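You operate a simulated robot arm through the tools that you are given. There is no shell and no other tool.

The job below is to be done with a simulated robot arm. You get a single attempt, and the scene is never put back.

Task
Put the teal bar on the top of the steel table away on the top of the grey bench. Put the grey roll on the top of the steel table away on the steel table top. Put the teal pack on the top of the packing bench away on the steel table top. Put one of the small tubs from the top of the steel bench in the steel bowl. Stack the tape roll labelled "57" from the steel table top on top of the tape roll that says "72". Put the clear cup that says "75" from the top of the steel bench on the top of the grey bench. Do these in any order. Set down upright: clear cup.

Only the result counts: the job must be done as asked and must still hold three seconds after the hand-in. Knocking over, shifting, dropping, spilling or breaking anything else fails it.

Robot
A 7-joint arm with a two-finger parallel gripper on a trunk, on a base that drives. Base frame: it is fixed to the floor where the robot stands at the start and does not move with it; the origin is under the middle of the robot, x ahead of it, y to its left, z up. Units: mm, degrees, N and s.
Its first joint turns from -149.0 to 149.0 degrees. Places, roughly: clear cup [-5500, -2750, 750]; grey roll [-2500, -1000, 750]; small tub [-4500, -3500, 1000]; steel bowl (15x16x6 cm) [-5200, -3200, 900]; steel table top [-9200, -400, 700]; tape roll [-8500, -500, 750]; teal bar [-3250, -1250, 750]; teal pack [-1750, -3250, 1000]; top of the grey bench [-7100, -2900, 800]. Payload 3.5 kg.
Tool frame: the origin (TCP) lies between the finger pads and is the grasp point; the fingertips stand 23 mm ahead of it; z points along the fingers, y is the line along which they close. The gripper opens to 94 mm. The fingers are 38 mm wide and 10 mm thick; the gripper's body (54 by 96 mm) begins 39 mm behind the TCP.
Orientation is that of the tool frame in the base frame, as a unit quaternion [w, x, y, z]. With the fingers straight down and closing along the base's y, the tool's x points along the base's -x, its y along +y and its z along -z.

Tools
- The arm moves only by the tool move_arm. Its argument "plan" is a list of rows, each a list of 7 numbers: the turn, a rotation vector about the base's x, y, z in units of 120 degrees (1.0 is 120 degrees), then the shift along the base's x, y, z in units of 500 mm (1.0 is 500 mm), then the closure in counts, from 0 (fully open) to 255 (shut). In form: [[rx, ry, rz, dx, dy, dz, grip], ...]. A call has 1 to 20 rows; each row is the pose to reach, as a shift and turn from the pose commanded when the call began. A call with a number of a shift or a turn outside -1 to 1 is refused whole. A row lasts 0.2 s, in which the tool goes at most 50 mm and 8.6 degrees; a call with a longer step from one row to the next is refused whole, and so is a gripper value outside its range. Where a pose cannot be reached the arm comes as near as it can. A force on the tool above 40 N (or 10 N above the force at the start of the call, whichever is more), or a blocked arm, ends the call early, and 0.2 s more pass. Each finger travels about 153 mm/s and halts on what it meets, pressing with about 41 N; the grip force reading is that of the motor and also rises with nothing between the fingers. The clock runs only during rows and for 0.2 s after the last one: add rows that repeat a pose to give the fingers time. It gives the time, the measured TCP pose, the force on the tool (base axes), the opening and the grip force at its end, in the units of the frame above (readings bear some noise), with the torque about the TCP (base axes, N m) and any sound that the robot's microphone picked up.
- Cameras (640 x 400 px; columns grow to the right, rows downward): "scene" is now at [-238.7, 177.3, 1298.4]; the picture's right is [-0.12, -0.99, 0.00], its down [-0.27, 0.03, -0.96] and it looks along [0.95, -0.12, -0.27] (base axes); focal length 261 px, centre (320, 200). "wrist" rides on the gripper at [86, 16, -75] in the tool frame; the picture's right is [-0.18, 0.98, 0.00], its down [-0.58, -0.11, -0.81] and it looks along [-0.79, -0.15, 0.59] (tool axes); focal length 243 px, centre (320, 200). There is no depth. A picture from a camera that has moved, and an enlarged one, comes with that camera's place and axes in the base frame and with its lens.
- get_image(camera): a new picture of that camera. It takes no simulated time.
- roll_base(legs): drives the robot by 1 to 6 legs, each [ahead, left, turn to the left] in mm, mm and degrees, along the robot's own axes; the way and the turn of a leg run together, so that a leg with both is an arc; at most 1500 mm and 180 degrees a leg. The arm and the cameras ride along, it lands a little off, and it stops where it bumps. It gives what a move gives.
- turn_head(pan, tilt): turns the head with the scene camera to pan (to the left, within 143 degrees either way) and tilt (down, from -29 to 69), counted from straight ahead of the robot. It gives what a move gives.
- zoom(camera, box): a new picture of the part [left, top, right, bottom] of that camera's present view, enlarged. It takes no simulated time.
- hand_in(): hands the job in; it is judged then, once.

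Places have to be worked out from the pictures, the camera data and where the tool is seen. Open the gripper and draw the arm clear of the work before you hand the job in, unless the task says otherwise.

The tools are called after "Call:" as name(argument=value, ...) on one line, values as JSON. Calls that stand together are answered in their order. move_arm: Moves the arm, as the interface text tells. Its arguments: {"type":"object","properties":{"plan":{"type":"array","items":{"type":"array","items":{"type":"number"}}}},"required":["plan"]} The other tools are called the same way: roll_base (legs) drives the base; turn_head (pan, tilt) turns the head that bears the scene camera; get_image (camera) takes a picture; zoom (camera, box) takes an enlarged picture of a part of a camera's view; hand_in () hands the job in.

At the start:

```text
t: 0.0
tool_pos: [751.2, -145.5, 1012.0]
ee_rot: [0.0, -0.001, 1.0, 0.0]
force: [-0.2, 0.0, 0.4]
moment: [-0.01, -0.02, -0.01]
gripper_width: 94.0
finger_force: 0.1
robot x, y, heading: [-0.0, -2.2, -0.2]
head pan, tilt: [-7.1, 15.9]
```

scene: 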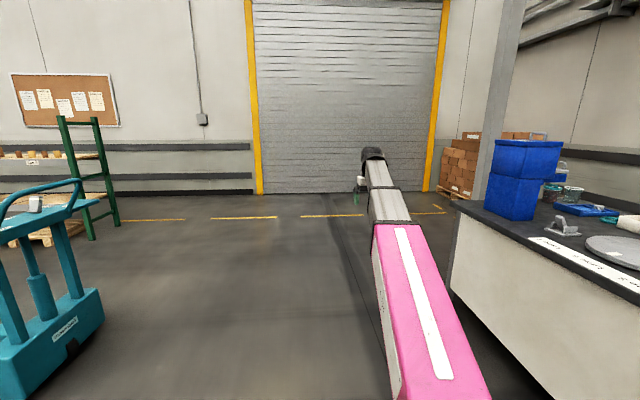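
wrist: 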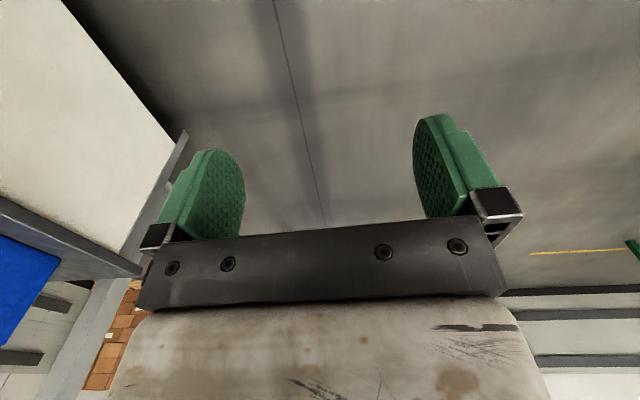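

The robot faces +x while all of the work lies behind it at negative x. I'll look around with the head first.

Call:
turn_head(pan=-140, tilt=15)

Call:
get_image(camera="scene")

Call:
turn_head(pan=140, tilt=15)

Call:
get_image(camera="scene")

Call:
turn_head(pan=-75, tilt=15)

Call:
get_image(camera="scene")

```text
t: 2.1
tool_pos: [751.8, -147.1, 1013.1]
ee_rot: [0.0, 0.0, 1.0, 0.001]
force: [0.0, 0.0, 0.6]
moment: [-0.01, 0.02, -0.01]
gripper_width: 93.9
finger_force: 0.1
robot x, y, heading: [-3.0, -0.6, 0.0]
head pan, tilt: [-140.0, 15.0]
```

```text
taken
camera scene: at [-402.9, 128.8, 1299.9], right [-0.64, 0.77, 0.0], down [0.2, 0.17, -0.97], along [-0.74, -0.62, -0.26], focal length 261 px, centre (320, 200)
```

scene: 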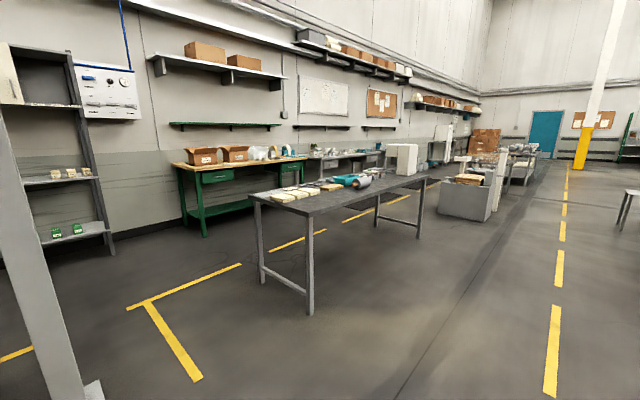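

```text
t: 6.0
tool_pos: [751.7, -146.3, 1012.0]
ee_rot: [0.001, 0.0, 1.0, -0.001]
force: [0.7, 0.3, -0.6]
moment: [-0.01, -0.02, 0.02]
gripper_width: 94.2
finger_force: 0.0
robot x, y, heading: [1.9, -0.7, 0.2]
head pan, tilt: [140.0, 15.0]
```

```text
taken
camera scene: at [-403.0, 249.0, 1299.9], right [0.64, 0.77, 0.0], down [0.2, -0.17, -0.97], along [-0.74, 0.62, -0.26], focal length 261 px, centre (320, 200)
```

scene: 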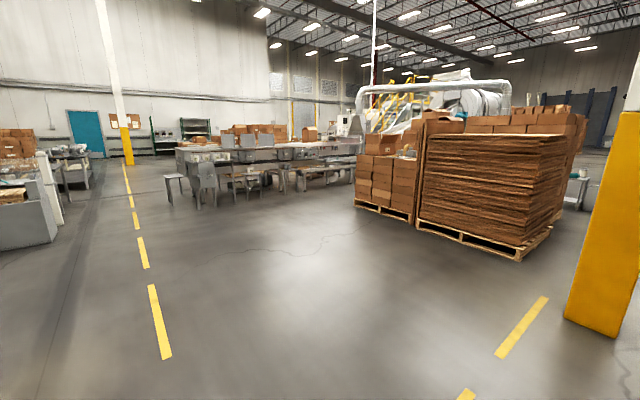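

```text
t: 9.1
tool_pos: [752.0, -147.0, 1013.4]
ee_rot: [0.0, -0.001, 1.0, 0.0]
force: [-0.1, 0.4, -0.5]
moment: [0.01, -0.03, 0.0]
gripper_width: 93.9
finger_force: 0.1
robot x, y, heading: [-0.6, 0.9, -0.0]
head pan, tilt: [-75.0, 15.0]
```

```text
taken
camera scene: at [-307.2, 98.7, 1299.9], right [-0.97, -0.26, 0.0], down [-0.07, 0.25, -0.97], along [0.25, -0.93, -0.26], focal length 261 px, centre (320, 200)
```

scene: 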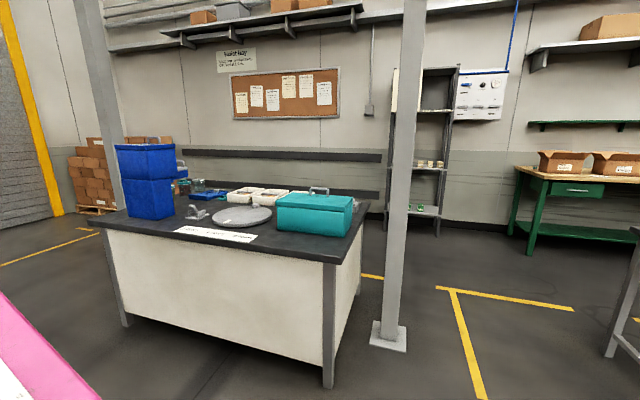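

Now I see a steel table nearby, the green packing bench behind it, and further benches along the wall. I'll zoom in on them.

Call:
turn_head(pan=-143, tilt=10)

Call:
zoom(camera="scene", box=[160, 120, 320, 220])

Call:
zoom(camera="scene", box=[300, 100, 460, 200])

Call:
zoom(camera="scene", box=[420, 80, 580, 180])

```text
t: 10.5
tool_pos: [752.2, -146.5, 1013.4]
ee_rot: [0.0, 0.0, 1.0, 0.0]
force: [0.7, 0.7, 0.5]
moment: [0.03, -0.01, -0.03]
gripper_width: 93.7
finger_force: 0.0
robot x, y, heading: [-1.7, 3.2, 0.2]
head pan, tilt: [-143.0, 10.0]
```

```text
4.00 times, centred on (240, 170) of scene
camera zoom: at [-405.6, 132.9, 1308.1], right [-0.6, 0.8, 0.0], down [0.14, 0.1, -0.98], along [-0.79, -0.59, -0.17], focal length 1045 px, centre (640, 320)
```

zoom: 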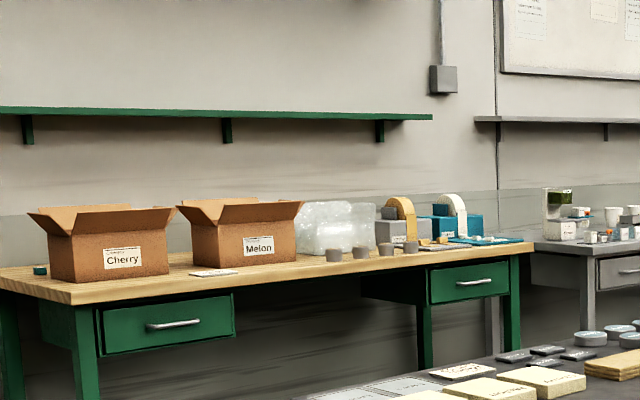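

```text
4.00 times, centred on (380, 150) of scene
camera zoom: at [-405.6, 132.9, 1308.1], right [-0.6, 0.8, 0.0], down [0.14, 0.1, -0.98], along [-0.79, -0.59, -0.17], focal length 1045 px, centre (80, 400)
```

zoom: 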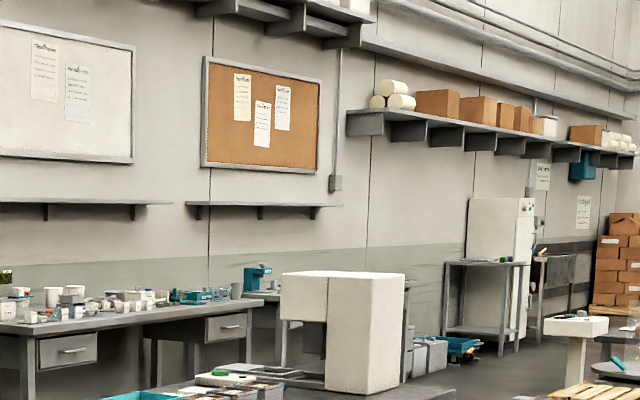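

```text
4.00 times, centred on (500, 130) of scene
camera zoom: at [-405.6, 132.9, 1308.1], right [-0.6, 0.8, 0.0], down [0.14, 0.1, -0.98], along [-0.79, -0.59, -0.17], focal length 1045 px, centre (-400, 480)
```

zoom: 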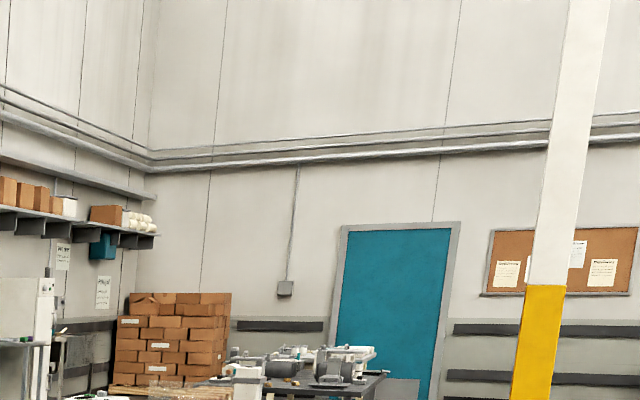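

I can see the steel table (about x -1550…-3550, y -900…-1600). I'll back along the clear aisle to be beside it, then turn to face it.

Call:
roll_base(legs=[[-1300, 0, 0], [-1200, 0, 0], [0, 100, -90]])

Call:
turn_head(pan=0, tilt=30)

Call:
get_image(camera="scene")

Call:
get_image(camera="wrist")

```text
t: 26.6
tool_pos: [-2629.3, -650.6, 1013.1]
ee_rot: [-0.001, 0.718, 0.696, 0.0]
force: [0.0, -0.1, -0.4]
moment: [0.0, -0.01, 0.0]
gripper_width: 93.9
finger_force: 0.0
robot x, y, heading: [-2456.7, 98.0, -91.9]
head pan, tilt: [-143.0, 10.0]
```

```text
t: 28.9
tool_pos: [-2629.1, -648.7, 1011.7]
ee_rot: [0.0, 0.718, 0.696, 0.0]
force: [0.0, 0.5, 0.0]
moment: [0.01, 0.0, -0.01]
gripper_width: 94.1
finger_force: 0.0
robot x, y, heading: [-2458.8, 98.2, -91.8]
head pan, tilt: [0.0, 30.0]
```

```text
taken
camera scene: at [-2261.9, 329.0, 1275.7], right [-1.0, 0.03, 0.0], down [0.02, 0.5, -0.87], along [-0.03, -0.87, -0.5], focal length 261 px, centre (320, 200)
```

scene: 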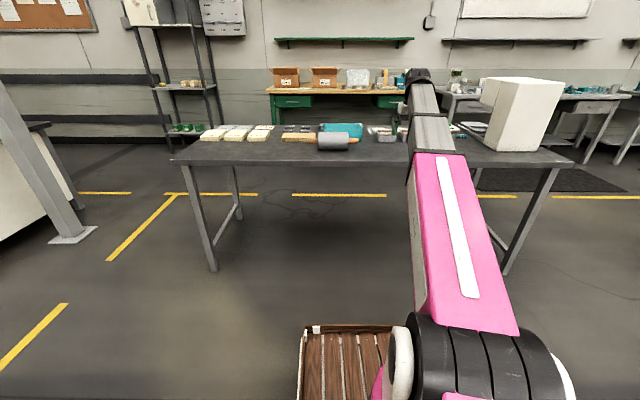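

```text
taken
camera wrist: at [-2609.5, -562.5, 1087.6], right [0.98, -0.22, 0.0], down [-0.13, -0.58, 0.81], along [-0.17, -0.79, -0.59], focal length 243 px, centre (320, 200)
```

wrist: 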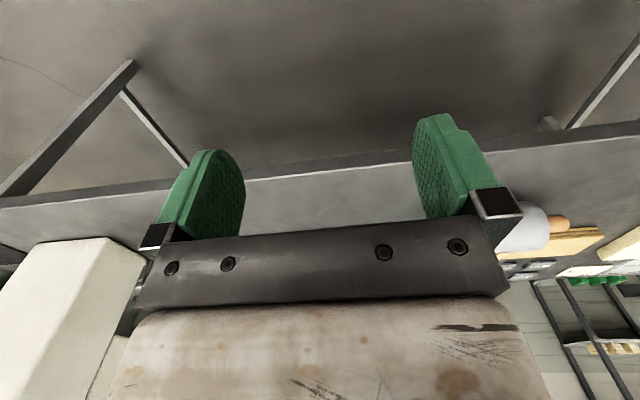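

The base's wooden deck and the steel table are visible. I'll zoom in on the tabletop objects.

Call:
zoom(camera="scene", box=[190, 100, 350, 200])

Call:
zoom(camera="scene", box=[320, 80, 480, 180])

Call:
zoom(camera="scene", box=[440, 50, 640, 175])

Call:
zoom(camera="scene", box=[240, 275, 440, 400])

```text
4.00 times, centred on (270, 150) of scene
camera zoom: at [-2261.9, 329.0, 1275.7], right [-1.0, 0.03, 0.0], down [0.02, 0.5, -0.87], along [-0.03, -0.87, -0.5], focal length 1045 px, centre (520, 400)
```

zoom: 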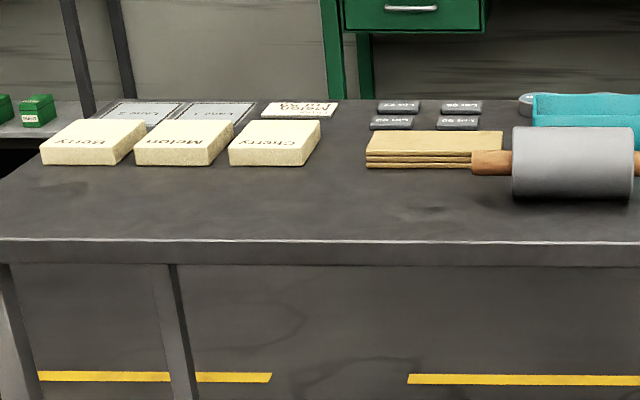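

```text
4.00 times, centred on (400, 130) of scene
camera zoom: at [-2261.9, 329.0, 1275.7], right [-1.0, 0.03, 0.0], down [0.02, 0.5, -0.87], along [-0.03, -0.87, -0.5], focal length 1045 px, centre (0, 480)
```

zoom: 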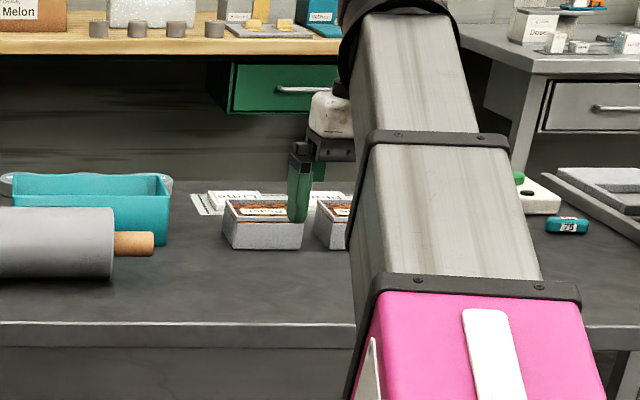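

```text
3.20 times, centred on (540, 112) of scene
camera zoom: at [-2261.9, 329.0, 1275.7], right [-1.0, 0.03, 0.0], down [0.02, 0.5, -0.87], along [-0.03, -0.87, -0.5], focal length 836 px, centre (-384, 480)
```

zoom: 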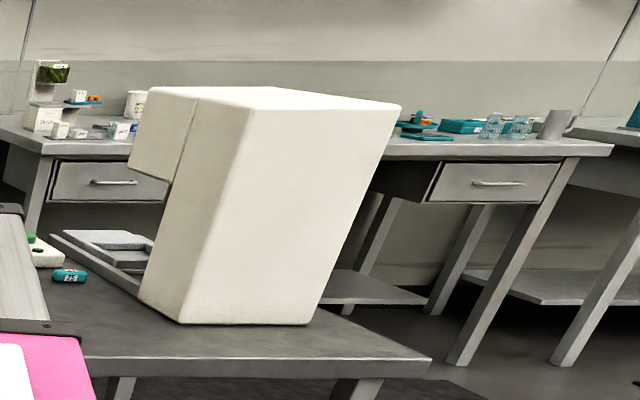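

```text
3.20 times, centred on (340, 338) of scene
camera zoom: at [-2261.9, 329.0, 1275.7], right [-1.0, 0.03, 0.0], down [0.02, 0.5, -0.87], along [-0.03, -0.87, -0.5], focal length 836 px, centre (256, -240)
```

zoom: 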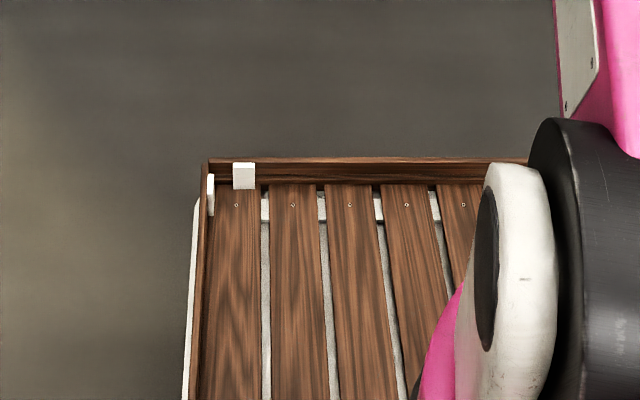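

The grey roll looks like a rolling-pin-like cylinder with wooden handles, and the teal bar (label "75") lies right of the arm. I'll drive closer to the table and view from nearer.

Call:
roll_base(legs=[[330, 0, -1.4]])

Call:
turn_head(pan=0, tilt=35)

Call:
get_image(camera="scene")

Call:
get_image(camera="wrist")

```text
t: 31.1
tool_pos: [-2660.1, -980.1, 1012.5]
ee_rot: [0.0, 0.726, 0.688, 0.0]
force: [0.1, 0.0, 0.0]
moment: [-0.04, -0.01, -0.02]
gripper_width: 94.0
finger_force: 0.1
robot x, y, heading: [-2470.4, -238.2, -93.2]
head pan, tilt: [0.0, 30.0]
```

```text
t: 31.8
tool_pos: [-2659.2, -980.7, 1012.7]
ee_rot: [-0.001, 0.726, 0.688, 0.001]
force: [0.5, 0.2, -0.5]
moment: [0.02, -0.01, 0.0]
gripper_width: 94.2
finger_force: 0.0
robot x, y, heading: [-2472.4, -237.8, -93.1]
head pan, tilt: [0.0, 35.0]
```

```text
taken
camera scene: at [-2271.0, -7.7, 1268.0], right [-1.0, 0.05, 0.0], down [0.03, 0.57, -0.82], along [-0.04, -0.82, -0.57], focal length 261 px, centre (320, 200)
```

scene: 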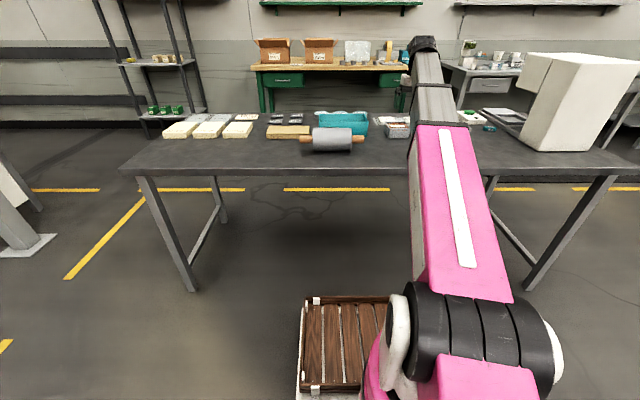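

```text
taken
camera wrist: at [-2638.5, -893.7, 1087.6], right [0.97, -0.24, 0.0], down [-0.14, -0.57, 0.81], along [-0.19, -0.78, -0.59], focal length 243 px, centre (320, 200)
```

wrist: 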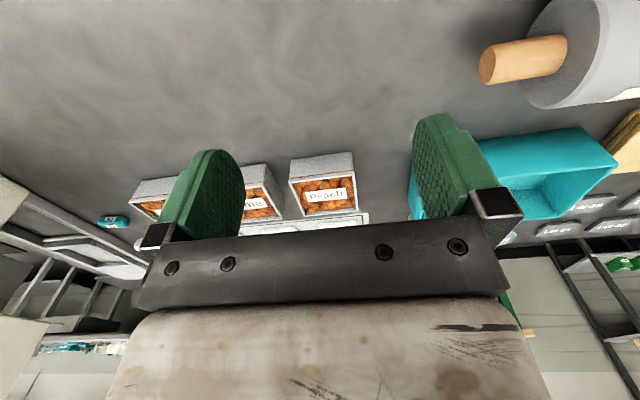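

Triangulating puts the tabletop at about z≈810 and the roll near (-2380,-1024). I'll zoom for accurate dimensions.

Call:
zoom(camera="scene", box=[280, 100, 408, 180])

Call:
zoom(camera="scene", box=[400, 80, 560, 180])

Call:
zoom(camera="wrist", box=[440, 0, 640, 125])

Call:
zoom(camera="scene", box=[260, 280, 420, 400])

```text
5.00 times, centred on (344, 140) of scene
camera zoom: at [-2271.0, -7.7, 1268.0], right [-1.0, 0.05, 0.0], down [0.03, 0.57, -0.82], along [-0.04, -0.82, -0.57], focal length 1306 px, centre (200, 500)
```

zoom: 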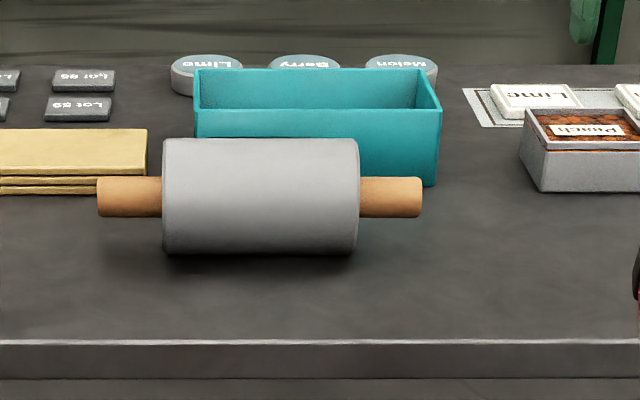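

```text
4.00 times, centred on (480, 130) of scene
camera zoom: at [-2271.0, -7.7, 1268.0], right [-1.0, 0.05, 0.0], down [0.03, 0.57, -0.82], along [-0.04, -0.82, -0.57], focal length 1045 px, centre (-320, 480)
```

zoom: 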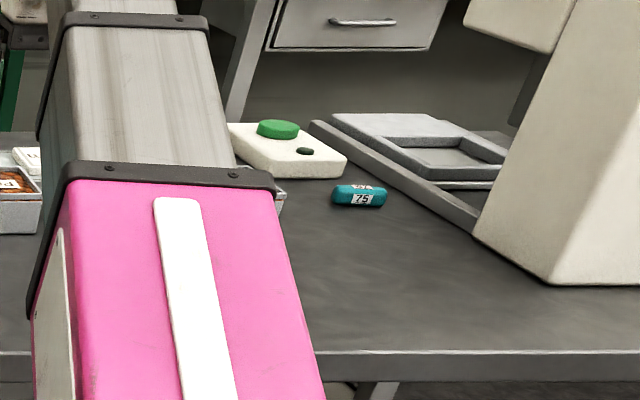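

```text
3.20 times, centred on (540, 62) of wrist
camera zoom: at [-2638.5, -893.7, 1087.6], right [0.97, -0.24, 0.0], down [-0.14, -0.57, 0.81], along [-0.19, -0.78, -0.59], focal length 776 px, centre (-384, 640)
```

zoom: 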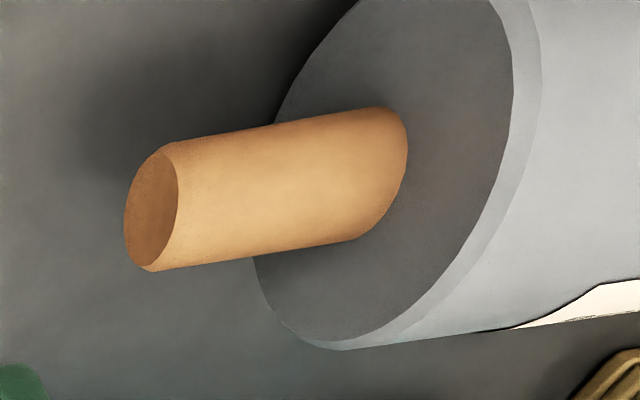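

```text
3.33 times, centred on (340, 340) of scene
camera zoom: at [-2271.0, -7.7, 1268.0], right [-1.0, 0.05, 0.0], down [0.03, 0.57, -0.82], along [-0.04, -0.82, -0.57], focal length 871 px, centre (253, -267)
```

zoom: 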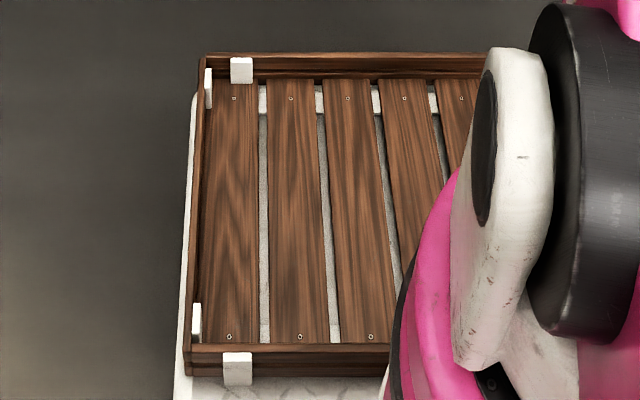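

The barrel measures about 95 mm (too wide for the gripper) but the handles are ~33 mm, so I'll grip the roll by its −x handle. I'll turn the tool 90° and move above that handle, staying high.

Call:
move_arm(plan=[[0, 0, 0.0625, 0.0286, -0.00875, 0, 0], [0, 0, 0.125, 0.0572, -0.0175, 0, 0], [0, 0, 0.1875, 0.0858, -0.02625, 0, 0], [0, 0, 0.25, 0.1143, -0.035, 0, 0], [0, 0, 0.3125, 0.143, -0.04375, 0, 0], [0, 0, 0.375, 0.1715, -0.0525, 0, 0], [0, 0, 0.4375, 0.2, -0.06125, 0, 0], [0, 0, 0.5, 0.2287, -0.07, 0, 0], [0, 0, 0.5625, 0.2573, -0.07875, 0, 0], [0, 0, 0.625, 0.286, -0.0875, 0, 0], [0, 0, 0.6875, 0.3145, -0.09625, 0, 0], [0, 0, 0.75, 0.343, -0.105, 0, 0], [0, 0, 0.75, 0.343, -0.105, -0.08, 0]])

Call:
get_image(camera="wrist")

Call:
zoom(camera="scene", box=[280, 80, 440, 180])

```text
t: 34.6
tool_pos: [-2487.9, -1031.6, 974.2]
ee_rot: [0.0, 0.027, 1.0, 0.0]
force: [0.4, -0.3, 0.6]
moment: [0.01, 0.0, -0.02]
gripper_width: 94.1
finger_force: 0.1
robot x, y, heading: [-2470.5, -238.8, -93.0]
head pan, tilt: [0.0, 35.0]
```

```text
taken
camera wrist: at [-2573.5, -1009.8, 1049.1], right [0.24, 0.97, 0.0], down [0.57, -0.14, 0.81], along [0.78, -0.19, -0.59], focal length 243 px, centre (320, 200)
```

wrist: 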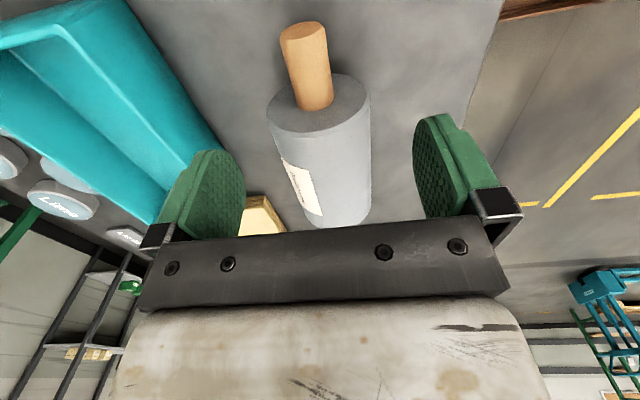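

```text
4.00 times, centred on (360, 130) of scene
camera zoom: at [-2271.0, -7.8, 1268.0], right [-1.0, 0.05, 0.0], down [0.03, 0.57, -0.82], along [-0.04, -0.82, -0.57], focal length 1045 px, centre (160, 480)
```

zoom: 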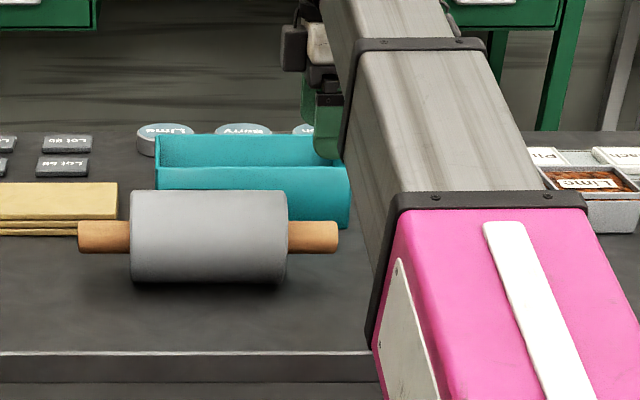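

Call:
zoom(camera="wrist", box=[240, 0, 400, 100])

Call:
zoom(camera="wrist", box=[220, 40, 460, 240])

```text
4.00 times, centred on (320, 50) of wrist
camera zoom: at [-2573.5, -1009.8, 1049.1], right [0.24, 0.97, 0.0], down [0.57, -0.14, 0.81], along [0.78, -0.19, -0.59], focal length 970 px, centre (320, 800)
```

zoom: 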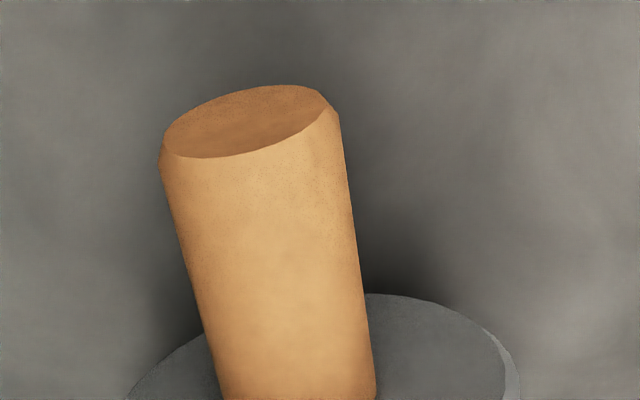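

```text
2.00 times, centred on (340, 140) of wrist
camera zoom: at [-2573.5, -1009.8, 1049.1], right [0.24, 0.97, 0.0], down [0.57, -0.14, 0.81], along [0.78, -0.19, -0.59], focal length 485 px, centre (280, 320)
```

zoom: 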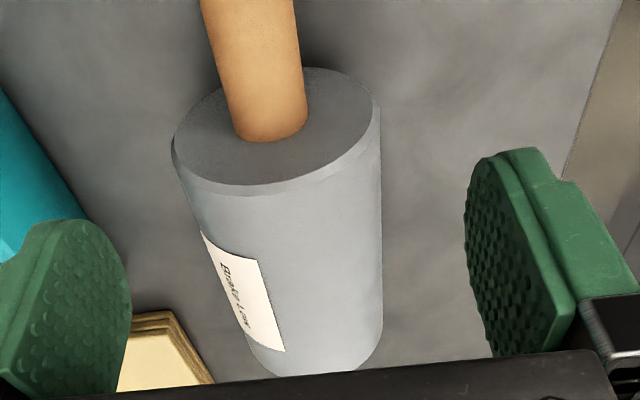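

The handle axis is at about y=-1039, z≈851, handle spanning x -2457…-2511. I'll descend open around it and check before closing.

Call:
move_arm(plan=[[0, 0, 0, -0.004, -0.015, 0, 0], [0, 0, 0, -0.004, -0.015, -0.06, 0], [0, 0, 0, -0.004, -0.015, -0.12, 0], [0, 0, 0, -0.004, -0.015, -0.18, 0], [0, 0, 0, -0.004, -0.015, -0.235, 0], [0, 0, 0, -0.004, -0.015, -0.235, 0]])

Call:
get_image(camera="wrist")

Call:
zoom(camera="scene", box=[280, 80, 440, 180])

```text
t: 36.0
tool_pos: [-2488.6, -1041.9, 855.0]
ee_rot: [0.0, 0.028, 1.0, 0.001]
force: [0.3, 0.3, 0.3]
moment: [0.04, 0.0, 0.03]
gripper_width: 94.2
finger_force: 0.1
robot x, y, heading: [-2470.9, -235.0, -93.0]
head pan, tilt: [0.0, 35.0]
```

```text
taken
camera wrist: at [-2574.5, -1019.3, 929.0], right [0.24, 0.97, 0.0], down [0.57, -0.14, 0.81], along [0.78, -0.19, -0.59], focal length 243 px, centre (320, 200)
```

wrist: 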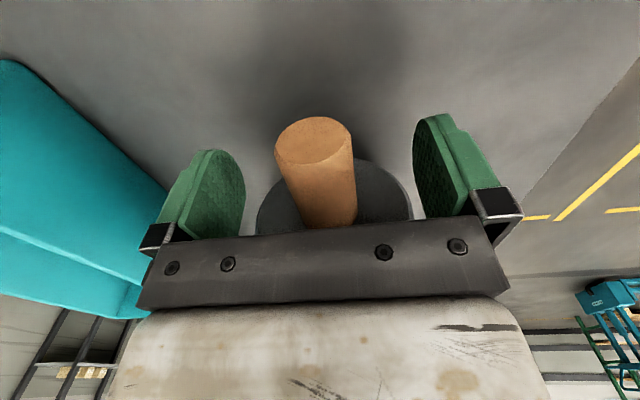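

```text
4.00 times, centred on (360, 130) of scene
camera zoom: at [-2271.0, -7.7, 1267.9], right [-1.0, 0.05, 0.0], down [0.03, 0.57, -0.82], along [-0.04, -0.82, -0.57], focal length 1045 px, centre (160, 480)
```

zoom: 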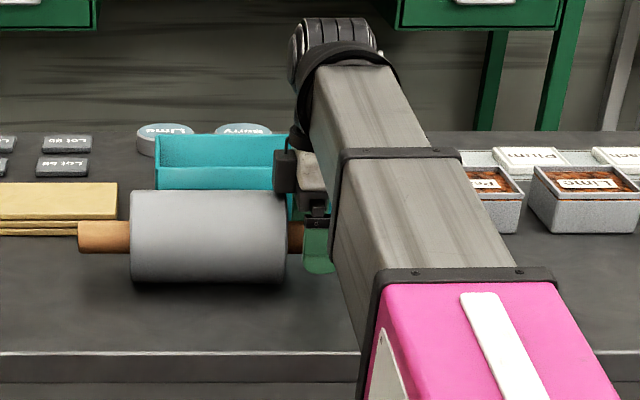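

The handle is centred between the open fingers. Closing now.

Call:
move_arm(plan=[[0, 0, 0, 0, 0, 0, 255], [0, 0, 0, 0, 0, 0, 255], [0, 0, 0, 0, 0, 0, 255], [0, 0, 0, 0, 0, 0, 255], [0, 0, 0, 0, 0, 0, 255]])

Call:
get_image(camera="wrist")

```text
t: 37.2
tool_pos: [-2488.6, -1041.8, 855.2]
ee_rot: [0.0, 0.027, 1.0, -0.001]
force: [-0.7, -2.4, 0.4]
moment: [-0.07, -0.2, -0.36]
gripper_width: 32.6
finger_force: 40.8
robot x, y, heading: [-2471.0, -238.8, -93.1]
head pan, tilt: [0.0, 35.0]
```

```text
taken
camera wrist: at [-2574.5, -1019.4, 929.1], right [0.24, 0.97, 0.0], down [0.57, -0.14, 0.81], along [0.78, -0.19, -0.59], focal length 243 px, centre (320, 200)
```

wrist: 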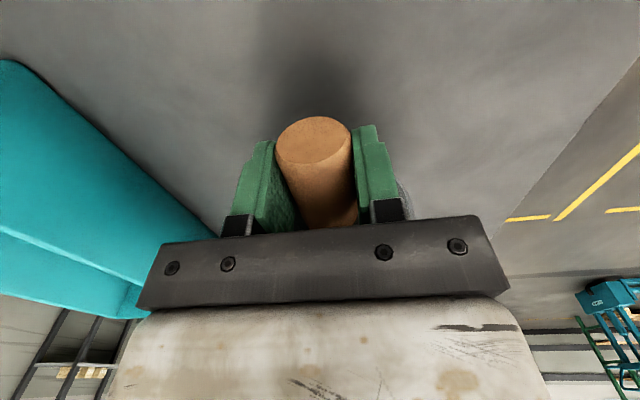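

Gripped at 32.6 mm width. I'll lift it slightly and read the forces and torque to judge weight and droop.

Call:
move_arm(plan=[[0, 0, 0, 0, 0, 0.02, 255], [0, 0, 0, 0, 0, 0.04, 255], [0, 0, 0, 0, 0, 0.06, 255], [0, 0, 0, 0, 0, 0.08, 255], [0, 0, 0, 0, 0, 0.08, 255]])

Call:
get_image(camera="wrist")

Call:
zoom(camera="scene", box=[280, 80, 440, 180])

```text
t: 38.4
tool_pos: [-2490.4, -1041.5, 894.0]
ee_rot: [0.0, 0.027, 1.0, 0.0]
force: [-0.2, 0.1, 0.5]
moment: [0.0, 0.0, -0.01]
gripper_width: 0.0
finger_force: 41.4
robot x, y, heading: [-2474.1, -237.1, -93.2]
head pan, tilt: [0.0, 35.0]
```

```text
taken
camera wrist: at [-2575.2, -1019.0, 968.9], right [0.24, 0.97, 0.0], down [0.57, -0.14, 0.81], along [0.78, -0.19, -0.59], focal length 243 px, centre (320, 200)
```

wrist: 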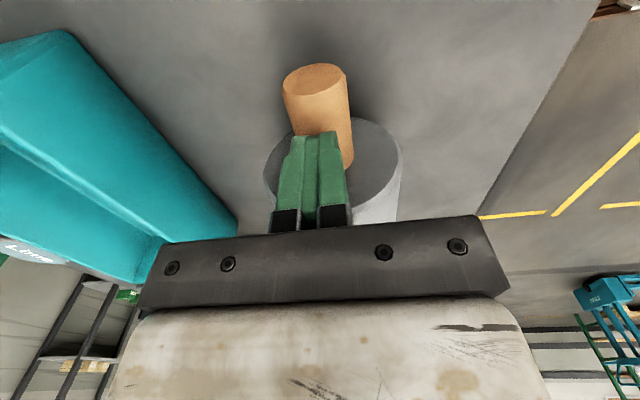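

```text
4.00 times, centred on (360, 130) of scene
camera zoom: at [-2271.0, -7.7, 1267.9], right [-1.0, 0.05, 0.0], down [0.03, 0.57, -0.82], along [-0.04, -0.82, -0.57], focal length 1045 px, centre (160, 480)
```

zoom: 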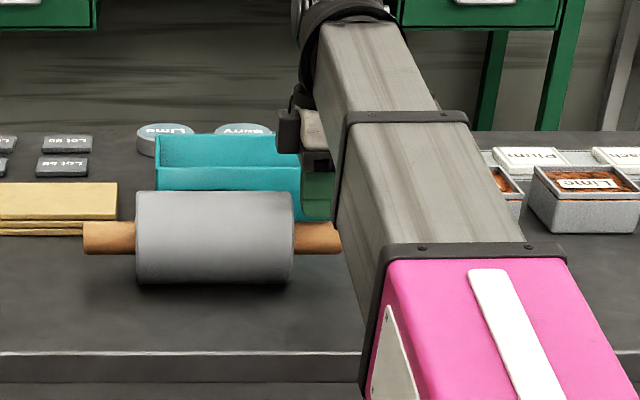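

The handle slipped free: the roll is too heavy to lift by one handle, and it only shifted ~5 mm. I'll measure the barrel against the handle (known 32.6 mm) at high zoom, to see whether the barrel itself fits the gripper.

Call:
zoom(camera="scene", box=[296, 120, 344, 150])

Call:
zoom(camera="scene", box=[320, 125, 368, 155])

Call:
zoom(camera="wrist", box=[240, 50, 400, 150])

Call:
zoom(camera="wrist", box=[240, 120, 440, 245])

```text
13.33 times, centred on (320, 135) of scene
camera zoom: at [-2271.0, -7.7, 1267.9], right [-1.0, 0.05, 0.0], down [0.03, 0.57, -0.82], along [-0.04, -0.82, -0.57], focal length 3482 px, centre (320, 1067)
```

zoom: 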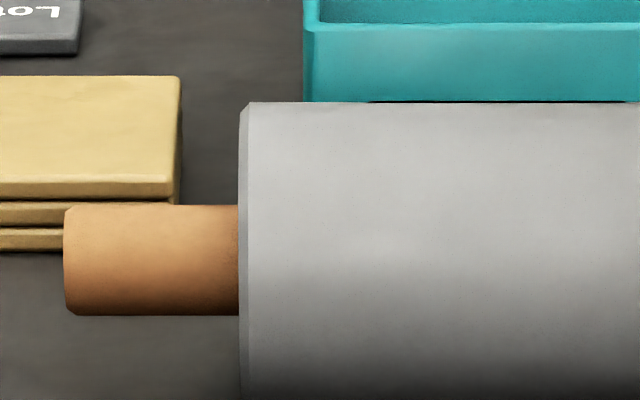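

```text
13.33 times, centred on (344, 140) of scene
camera zoom: at [-2271.0, -7.7, 1267.9], right [-1.0, 0.05, 0.0], down [0.03, 0.57, -0.82], along [-0.04, -0.82, -0.57], focal length 3482 px, centre (0, 1000)
```

zoom: 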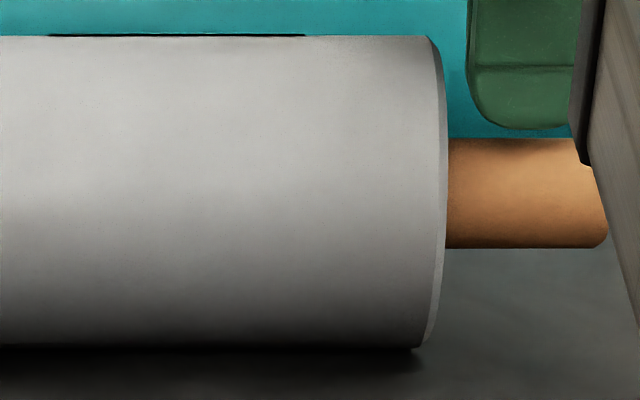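

```text
4.00 times, centred on (320, 100) of wrist
camera zoom: at [-2575.2, -1019.0, 968.9], right [0.24, 0.97, 0.0], down [0.57, -0.14, 0.81], along [0.78, -0.19, -0.59], focal length 970 px, centre (320, 600)
```

zoom: 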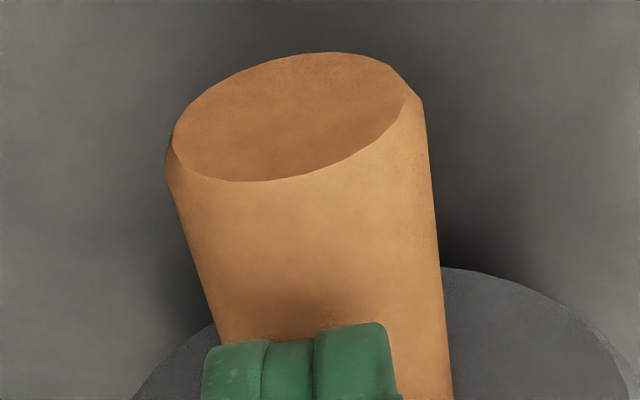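

```text
3.20 times, centred on (340, 182) of wrist
camera zoom: at [-2575.2, -1019.0, 968.9], right [0.24, 0.97, 0.0], down [0.57, -0.14, 0.81], along [0.78, -0.19, -0.59], focal length 776 px, centre (256, 256)
```

zoom: 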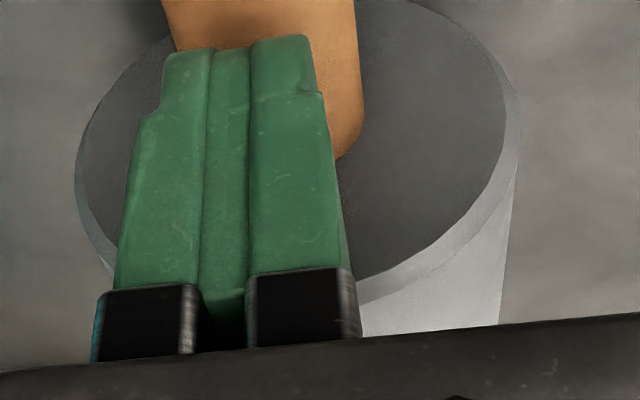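

The ratio suggests a barrel of ~92 mm, just under the 94 mm opening. I'll measure the edges at very high zoom to be sure.

Call:
zoom(camera="scene", box=[340, 125, 350, 131.25])

Call:
zoom(camera="scene", box=[340, 148, 350, 154.25])

Call:
zoom(camera="scene", box=[354, 132, 364, 138.25])

Call:
zoom(camera="scene", box=[354, 140, 364, 146.25])

```text
16.00 times, centred on (345, 128) of scene
camera zoom: at [-2271.0, -7.7, 1267.9], right [-1.0, 0.05, 0.0], down [0.03, 0.57, -0.82], along [-0.04, -0.82, -0.57], focal length 4179 px, centre (-80, 1350)
```

zoom: 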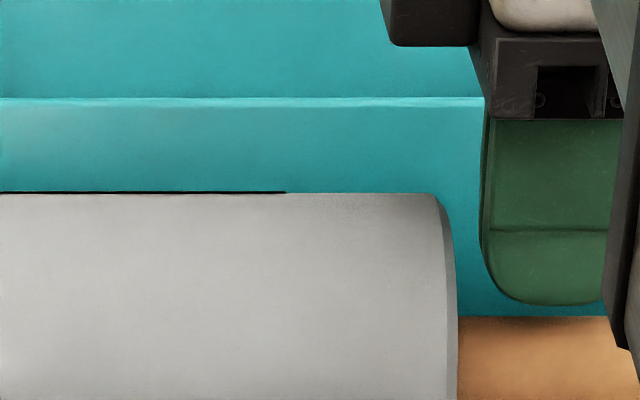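

```text
16.00 times, centred on (345, 151) of scene
camera zoom: at [-2271.0, -7.7, 1267.9], right [-1.0, 0.05, 0.0], down [0.03, 0.57, -0.82], along [-0.04, -0.82, -0.57], focal length 4179 px, centre (-80, 982)
```

zoom: 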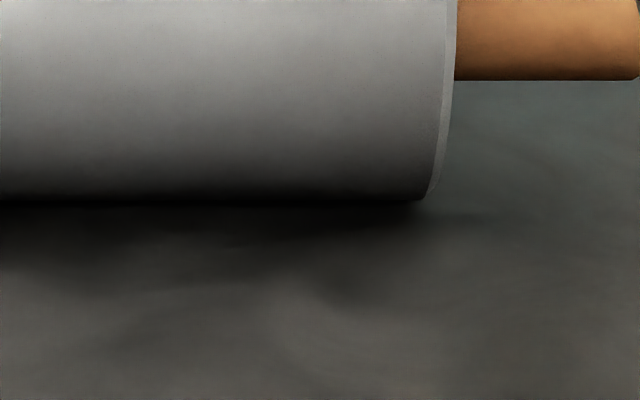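

```text
16.00 times, centred on (359, 135) of scene
camera zoom: at [-2271.0, -7.7, 1267.9], right [-1.0, 0.05, 0.0], down [0.03, 0.57, -0.82], along [-0.04, -0.82, -0.57], focal length 4179 px, centre (-304, 1238)
```

zoom: 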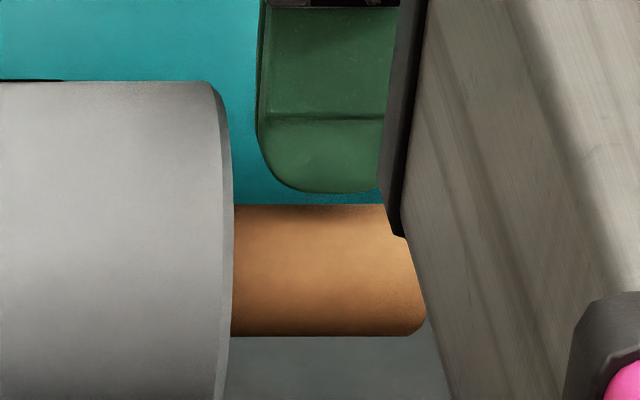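

```text
16.00 times, centred on (359, 143) of scene
camera zoom: at [-2271.0, -7.7, 1267.9], right [-1.0, 0.05, 0.0], down [0.03, 0.57, -0.82], along [-0.04, -0.82, -0.57], focal length 4179 px, centre (-304, 1110)
```

zoom: 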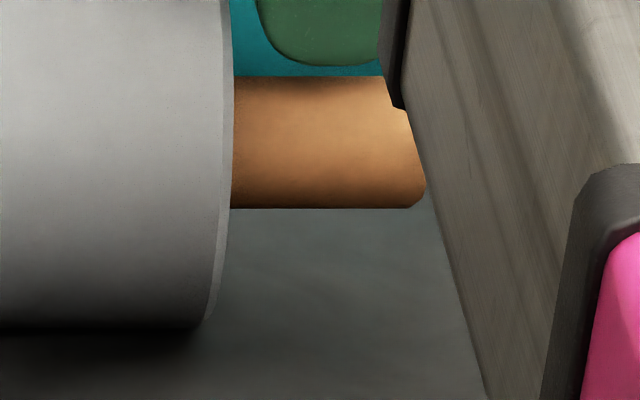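

Accounting for perspective, the barrel is ~95 mm — just too wide — so the handle is the only grip. I'll regrip the handle a bit lower and do a tiny test lift to read force and torque for the weight.

Call:
move_arm(plan=[[0, 0, 0, 0, 0, 0.02, 0], [0, 0, 0, -0.006, 0, 0.02, 0], [0, 0, 0, -0.006, 0, 0.02, 0], [0, 0, 0, -0.006, 0, -0.04, 0], [0, 0, 0, -0.006, 0, -0.094, 0], [0, 0, 0, -0.006, 0, -0.094, 0]])

Call:
get_image(camera="wrist")

```text
t: 40.0
tool_pos: [-2491.8, -1040.6, 849.7]
ee_rot: [0.001, 0.027, 1.0, -0.002]
force: [1.2, -0.5, 13.3]
moment: [0.06, -0.4, -0.03]
gripper_width: 94.0
finger_force: 0.0
robot x, y, heading: [-2475.3, -240.4, -93.0]
head pan, tilt: [0.0, 35.0]
stopped in row 6: the force on the tool passed its limit at 42 N (the readings are from after the stop); the commanded pose is now the measured one
```

```text
taken
camera wrist: at [-2577.4, -1018.4, 923.8], right [0.24, 0.97, 0.0], down [0.57, -0.14, 0.81], along [0.78, -0.19, -0.59], focal length 243 px, centre (320, 200)
```

wrist: 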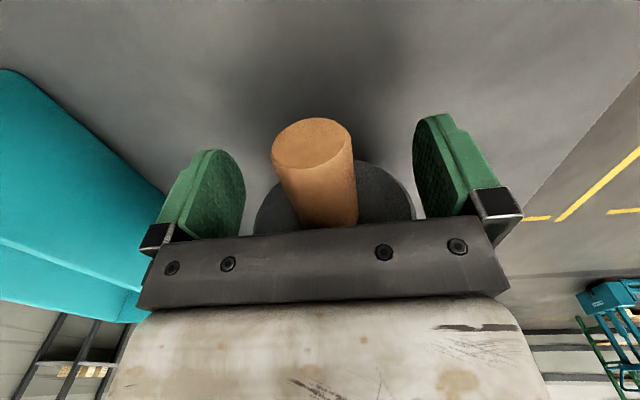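

A 42 N contact stopped the descent, likely the gripper body on the barrel's end edge. I'll inspect closely.

Call:
zoom(camera="wrist", box=[240, 100, 400, 200])

Call:
zoom(camera="scene", box=[330, 115, 378, 145])

```text
4.00 times, centred on (320, 150) of wrist
camera zoom: at [-2577.4, -1018.4, 923.8], right [0.24, 0.97, 0.0], down [0.57, -0.14, 0.81], along [0.78, -0.19, -0.59], focal length 970 px, centre (320, 400)
```

zoom: 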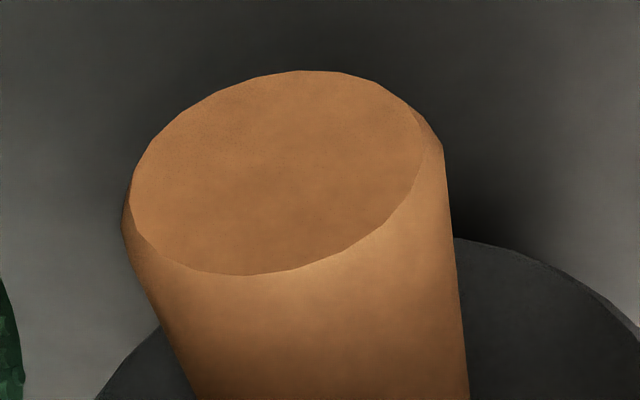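

```text
13.33 times, centred on (354, 130) of scene
camera zoom: at [-2271.0, -7.5, 1267.9], right [-1.0, 0.05, 0.0], down [0.03, 0.57, -0.82], along [-0.04, -0.82, -0.57], focal length 3482 px, centre (-133, 1133)
```

zoom: 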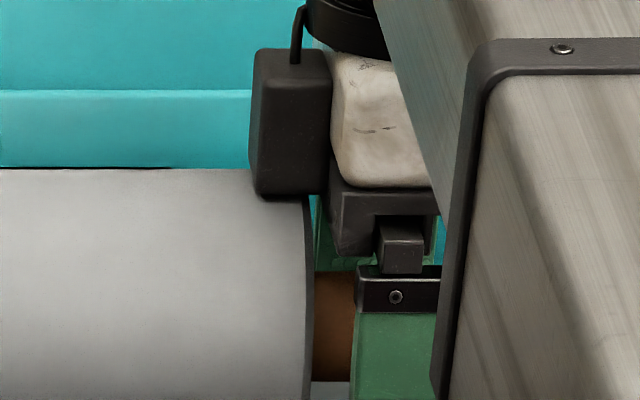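

A black box on the gripper's other side touches the barrel's top at TCP z≈850. I'll rise 4 mm, grip, then lift only 6 mm and read the load.

Call:
move_arm(plan=[[0, 0, 0, 0, 0, 0.008, 0], [0, 0, 0, 0, 0, 0.008, 255], [0, 0, 0, 0, 0, 0.008, 255], [0, 0, 0, 0, 0, 0.008, 255], [0, 0, 0, 0, 0, 0.008, 255]])

Call:
move_arm(plan=[[0, 0, 0, 0, 0, 0.004, 255], [0, 0, 0, 0, 0, 0.008, 255], [0, 0, 0, 0, 0, 0.008, 255]])

Call:
move_arm(plan=[[0, 0, 0, 0, 0, 0.004, 255], [0, 0, 0, 0, 0, 0.008, 255], [0, 0, 0, 0, 0, 0.008, 255]])

Call:
get_image(camera="wrist")

```text
t: 41.1
tool_pos: [-2491.9, -1041.2, 852.9]
ee_rot: [0.0, 0.027, 1.0, -0.001]
force: [-0.9, 1.1, 0.6]
moment: [0.1, 0.19, 0.1]
gripper_width: 32.5
finger_force: 40.6
robot x, y, heading: [-2471.0, -238.1, -93.1]
head pan, tilt: [0.0, 35.0]
```

```text
t: 42.0
tool_pos: [-2492.5, -1040.6, 857.4]
ee_rot: [0.001, 0.028, 1.0, -0.001]
force: [0.2, 0.1, -6.3]
moment: [0.04, 0.8, 0.02]
gripper_width: 32.8
finger_force: 41.3
robot x, y, heading: [-2474.6, -235.8, -92.9]
head pan, tilt: [0.0, 35.0]
```

```text
t: 42.8
tool_pos: [-2490.7, -1040.5, 859.0]
ee_rot: [0.001, 0.027, 1.0, -0.001]
force: [0.1, 0.1, -7.0]
moment: [0.06, 0.75, -0.03]
gripper_width: 32.6
finger_force: 40.7
robot x, y, heading: [-2469.3, -239.2, -93.3]
head pan, tilt: [0.0, 35.0]
```

```text
taken
camera wrist: at [-2577.1, -1018.9, 934.6], right [0.24, 0.97, 0.0], down [0.57, -0.14, 0.81], along [0.78, -0.19, -0.59], focal length 243 px, centre (320, 200)
```

wrist: 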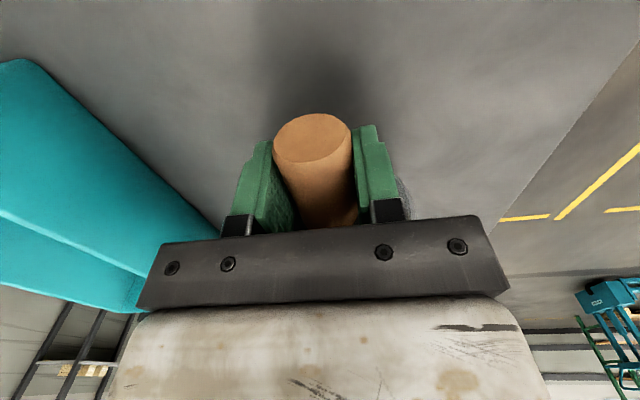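

Force −7 N with moment 0.75 N·m: that equals a ~0.7 kg roll fully hanging from the handle and holding. I'll check its tilt in the scene view.

Call:
zoom(camera="scene", box=[280, 100, 376, 160])

```text
6.67 times, centred on (328, 130) of scene
camera zoom: at [-2271.0, -8.0, 1268.0], right [-1.0, 0.05, 0.0], down [0.03, 0.57, -0.82], along [-0.04, -0.82, -0.57], focal length 1741 px, centre (267, 667)
```

zoom: 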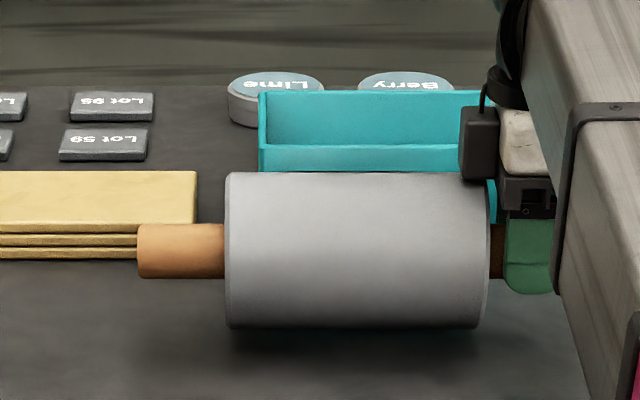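

The roll is hanging almost level, but the margin is small, so I'll tilt the tool slowly about base y so the roll's free end swings down (removing the torque), raising gradually to stay just above the table.

Call:
move_arm(plan=[[0, 0.004, 0, 0, 0, 0.004, 255], [0, 0.0115, 0, 0, 0, 0.0105, 255], [0, 0.02, 0, 0, 0, 0.0173, 255], [0, 0.0283, 0, 0, 0, 0.0241, 255], [0, 0.0367, 0, 0, 0, 0.0309, 255], [0, 0.045, 0, 0, 0, 0.0377, 255], [0, 0.0533, 0, 0, 0, 0.0445, 255], [0, 0.0617, 0, 0, 0, 0.0513, 255], [0, 0.07, 0, 0, 0, 0.0581, 255], [0, 0.0783, 0, 0, 0, 0.0649, 255], [0, 0.0867, 0, 0, 0, 0.0717, 255], [0, 0.095, 0, 0, 0, 0.0785, 255], [0, 0.1033, 0, 0, 0, 0.0853, 255], [0, 0.1117, 0, 0, 0, 0.0921, 255], [0, 0.12, 0, 0, 0, 0.0989, 255], [0, 0.1283, 0, 0, 0, 0.1057, 255], [0, 0.1367, 0, 0, 0, 0.1125, 255], [0, 0.145, 0, 0, 0, 0.1193, 255], [0, 0.1533, 0, 0, 0, 0.1261, 255], [0, 0.16, 0, 0, 0, 0.13, 255]])

Call:
zoom(camera="scene", box=[280, 70, 440, 170])

Call:
get_image(camera="wrist")

```text
t: 47.0
tool_pos: [-2492.6, -1039.1, 928.2]
ee_rot: [-0.165, 0.027, 0.986, -0.005]
force: [-0.9, -0.6, -6.7]
moment: [0.02, 0.68, 0.02]
gripper_width: 32.6
finger_force: 40.7
robot x, y, heading: [-2472.1, -236.7, -93.1]
head pan, tilt: [0.0, 35.0]
```

```text
4.00 times, centred on (360, 120) of scene
camera zoom: at [-2271.0, -8.0, 1268.0], right [-1.0, 0.05, 0.0], down [0.03, 0.57, -0.82], along [-0.04, -0.82, -0.57], focal length 1045 px, centre (160, 520)
```

zoom: 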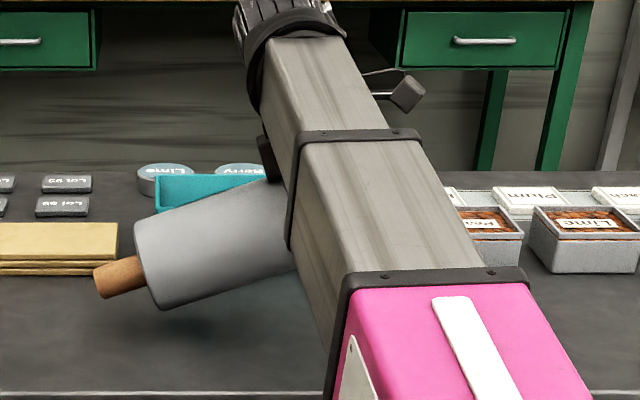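

```text
taken
camera wrist: at [-2547.8, -1017.5, 1025.0], right [0.22, 0.97, -0.08], down [0.81, -0.14, 0.57], along [0.55, -0.19, -0.82], focal length 243 px, centre (320, 200)
```

wrist: 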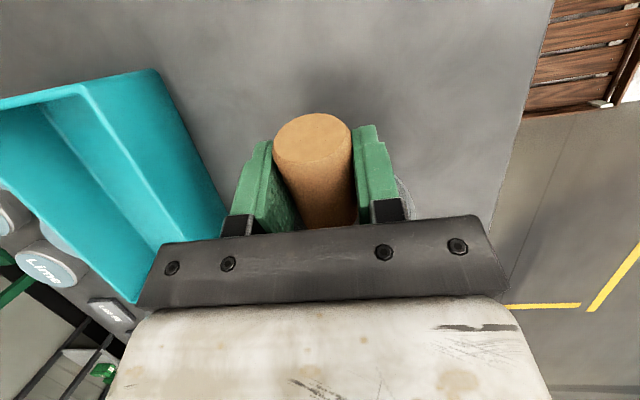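

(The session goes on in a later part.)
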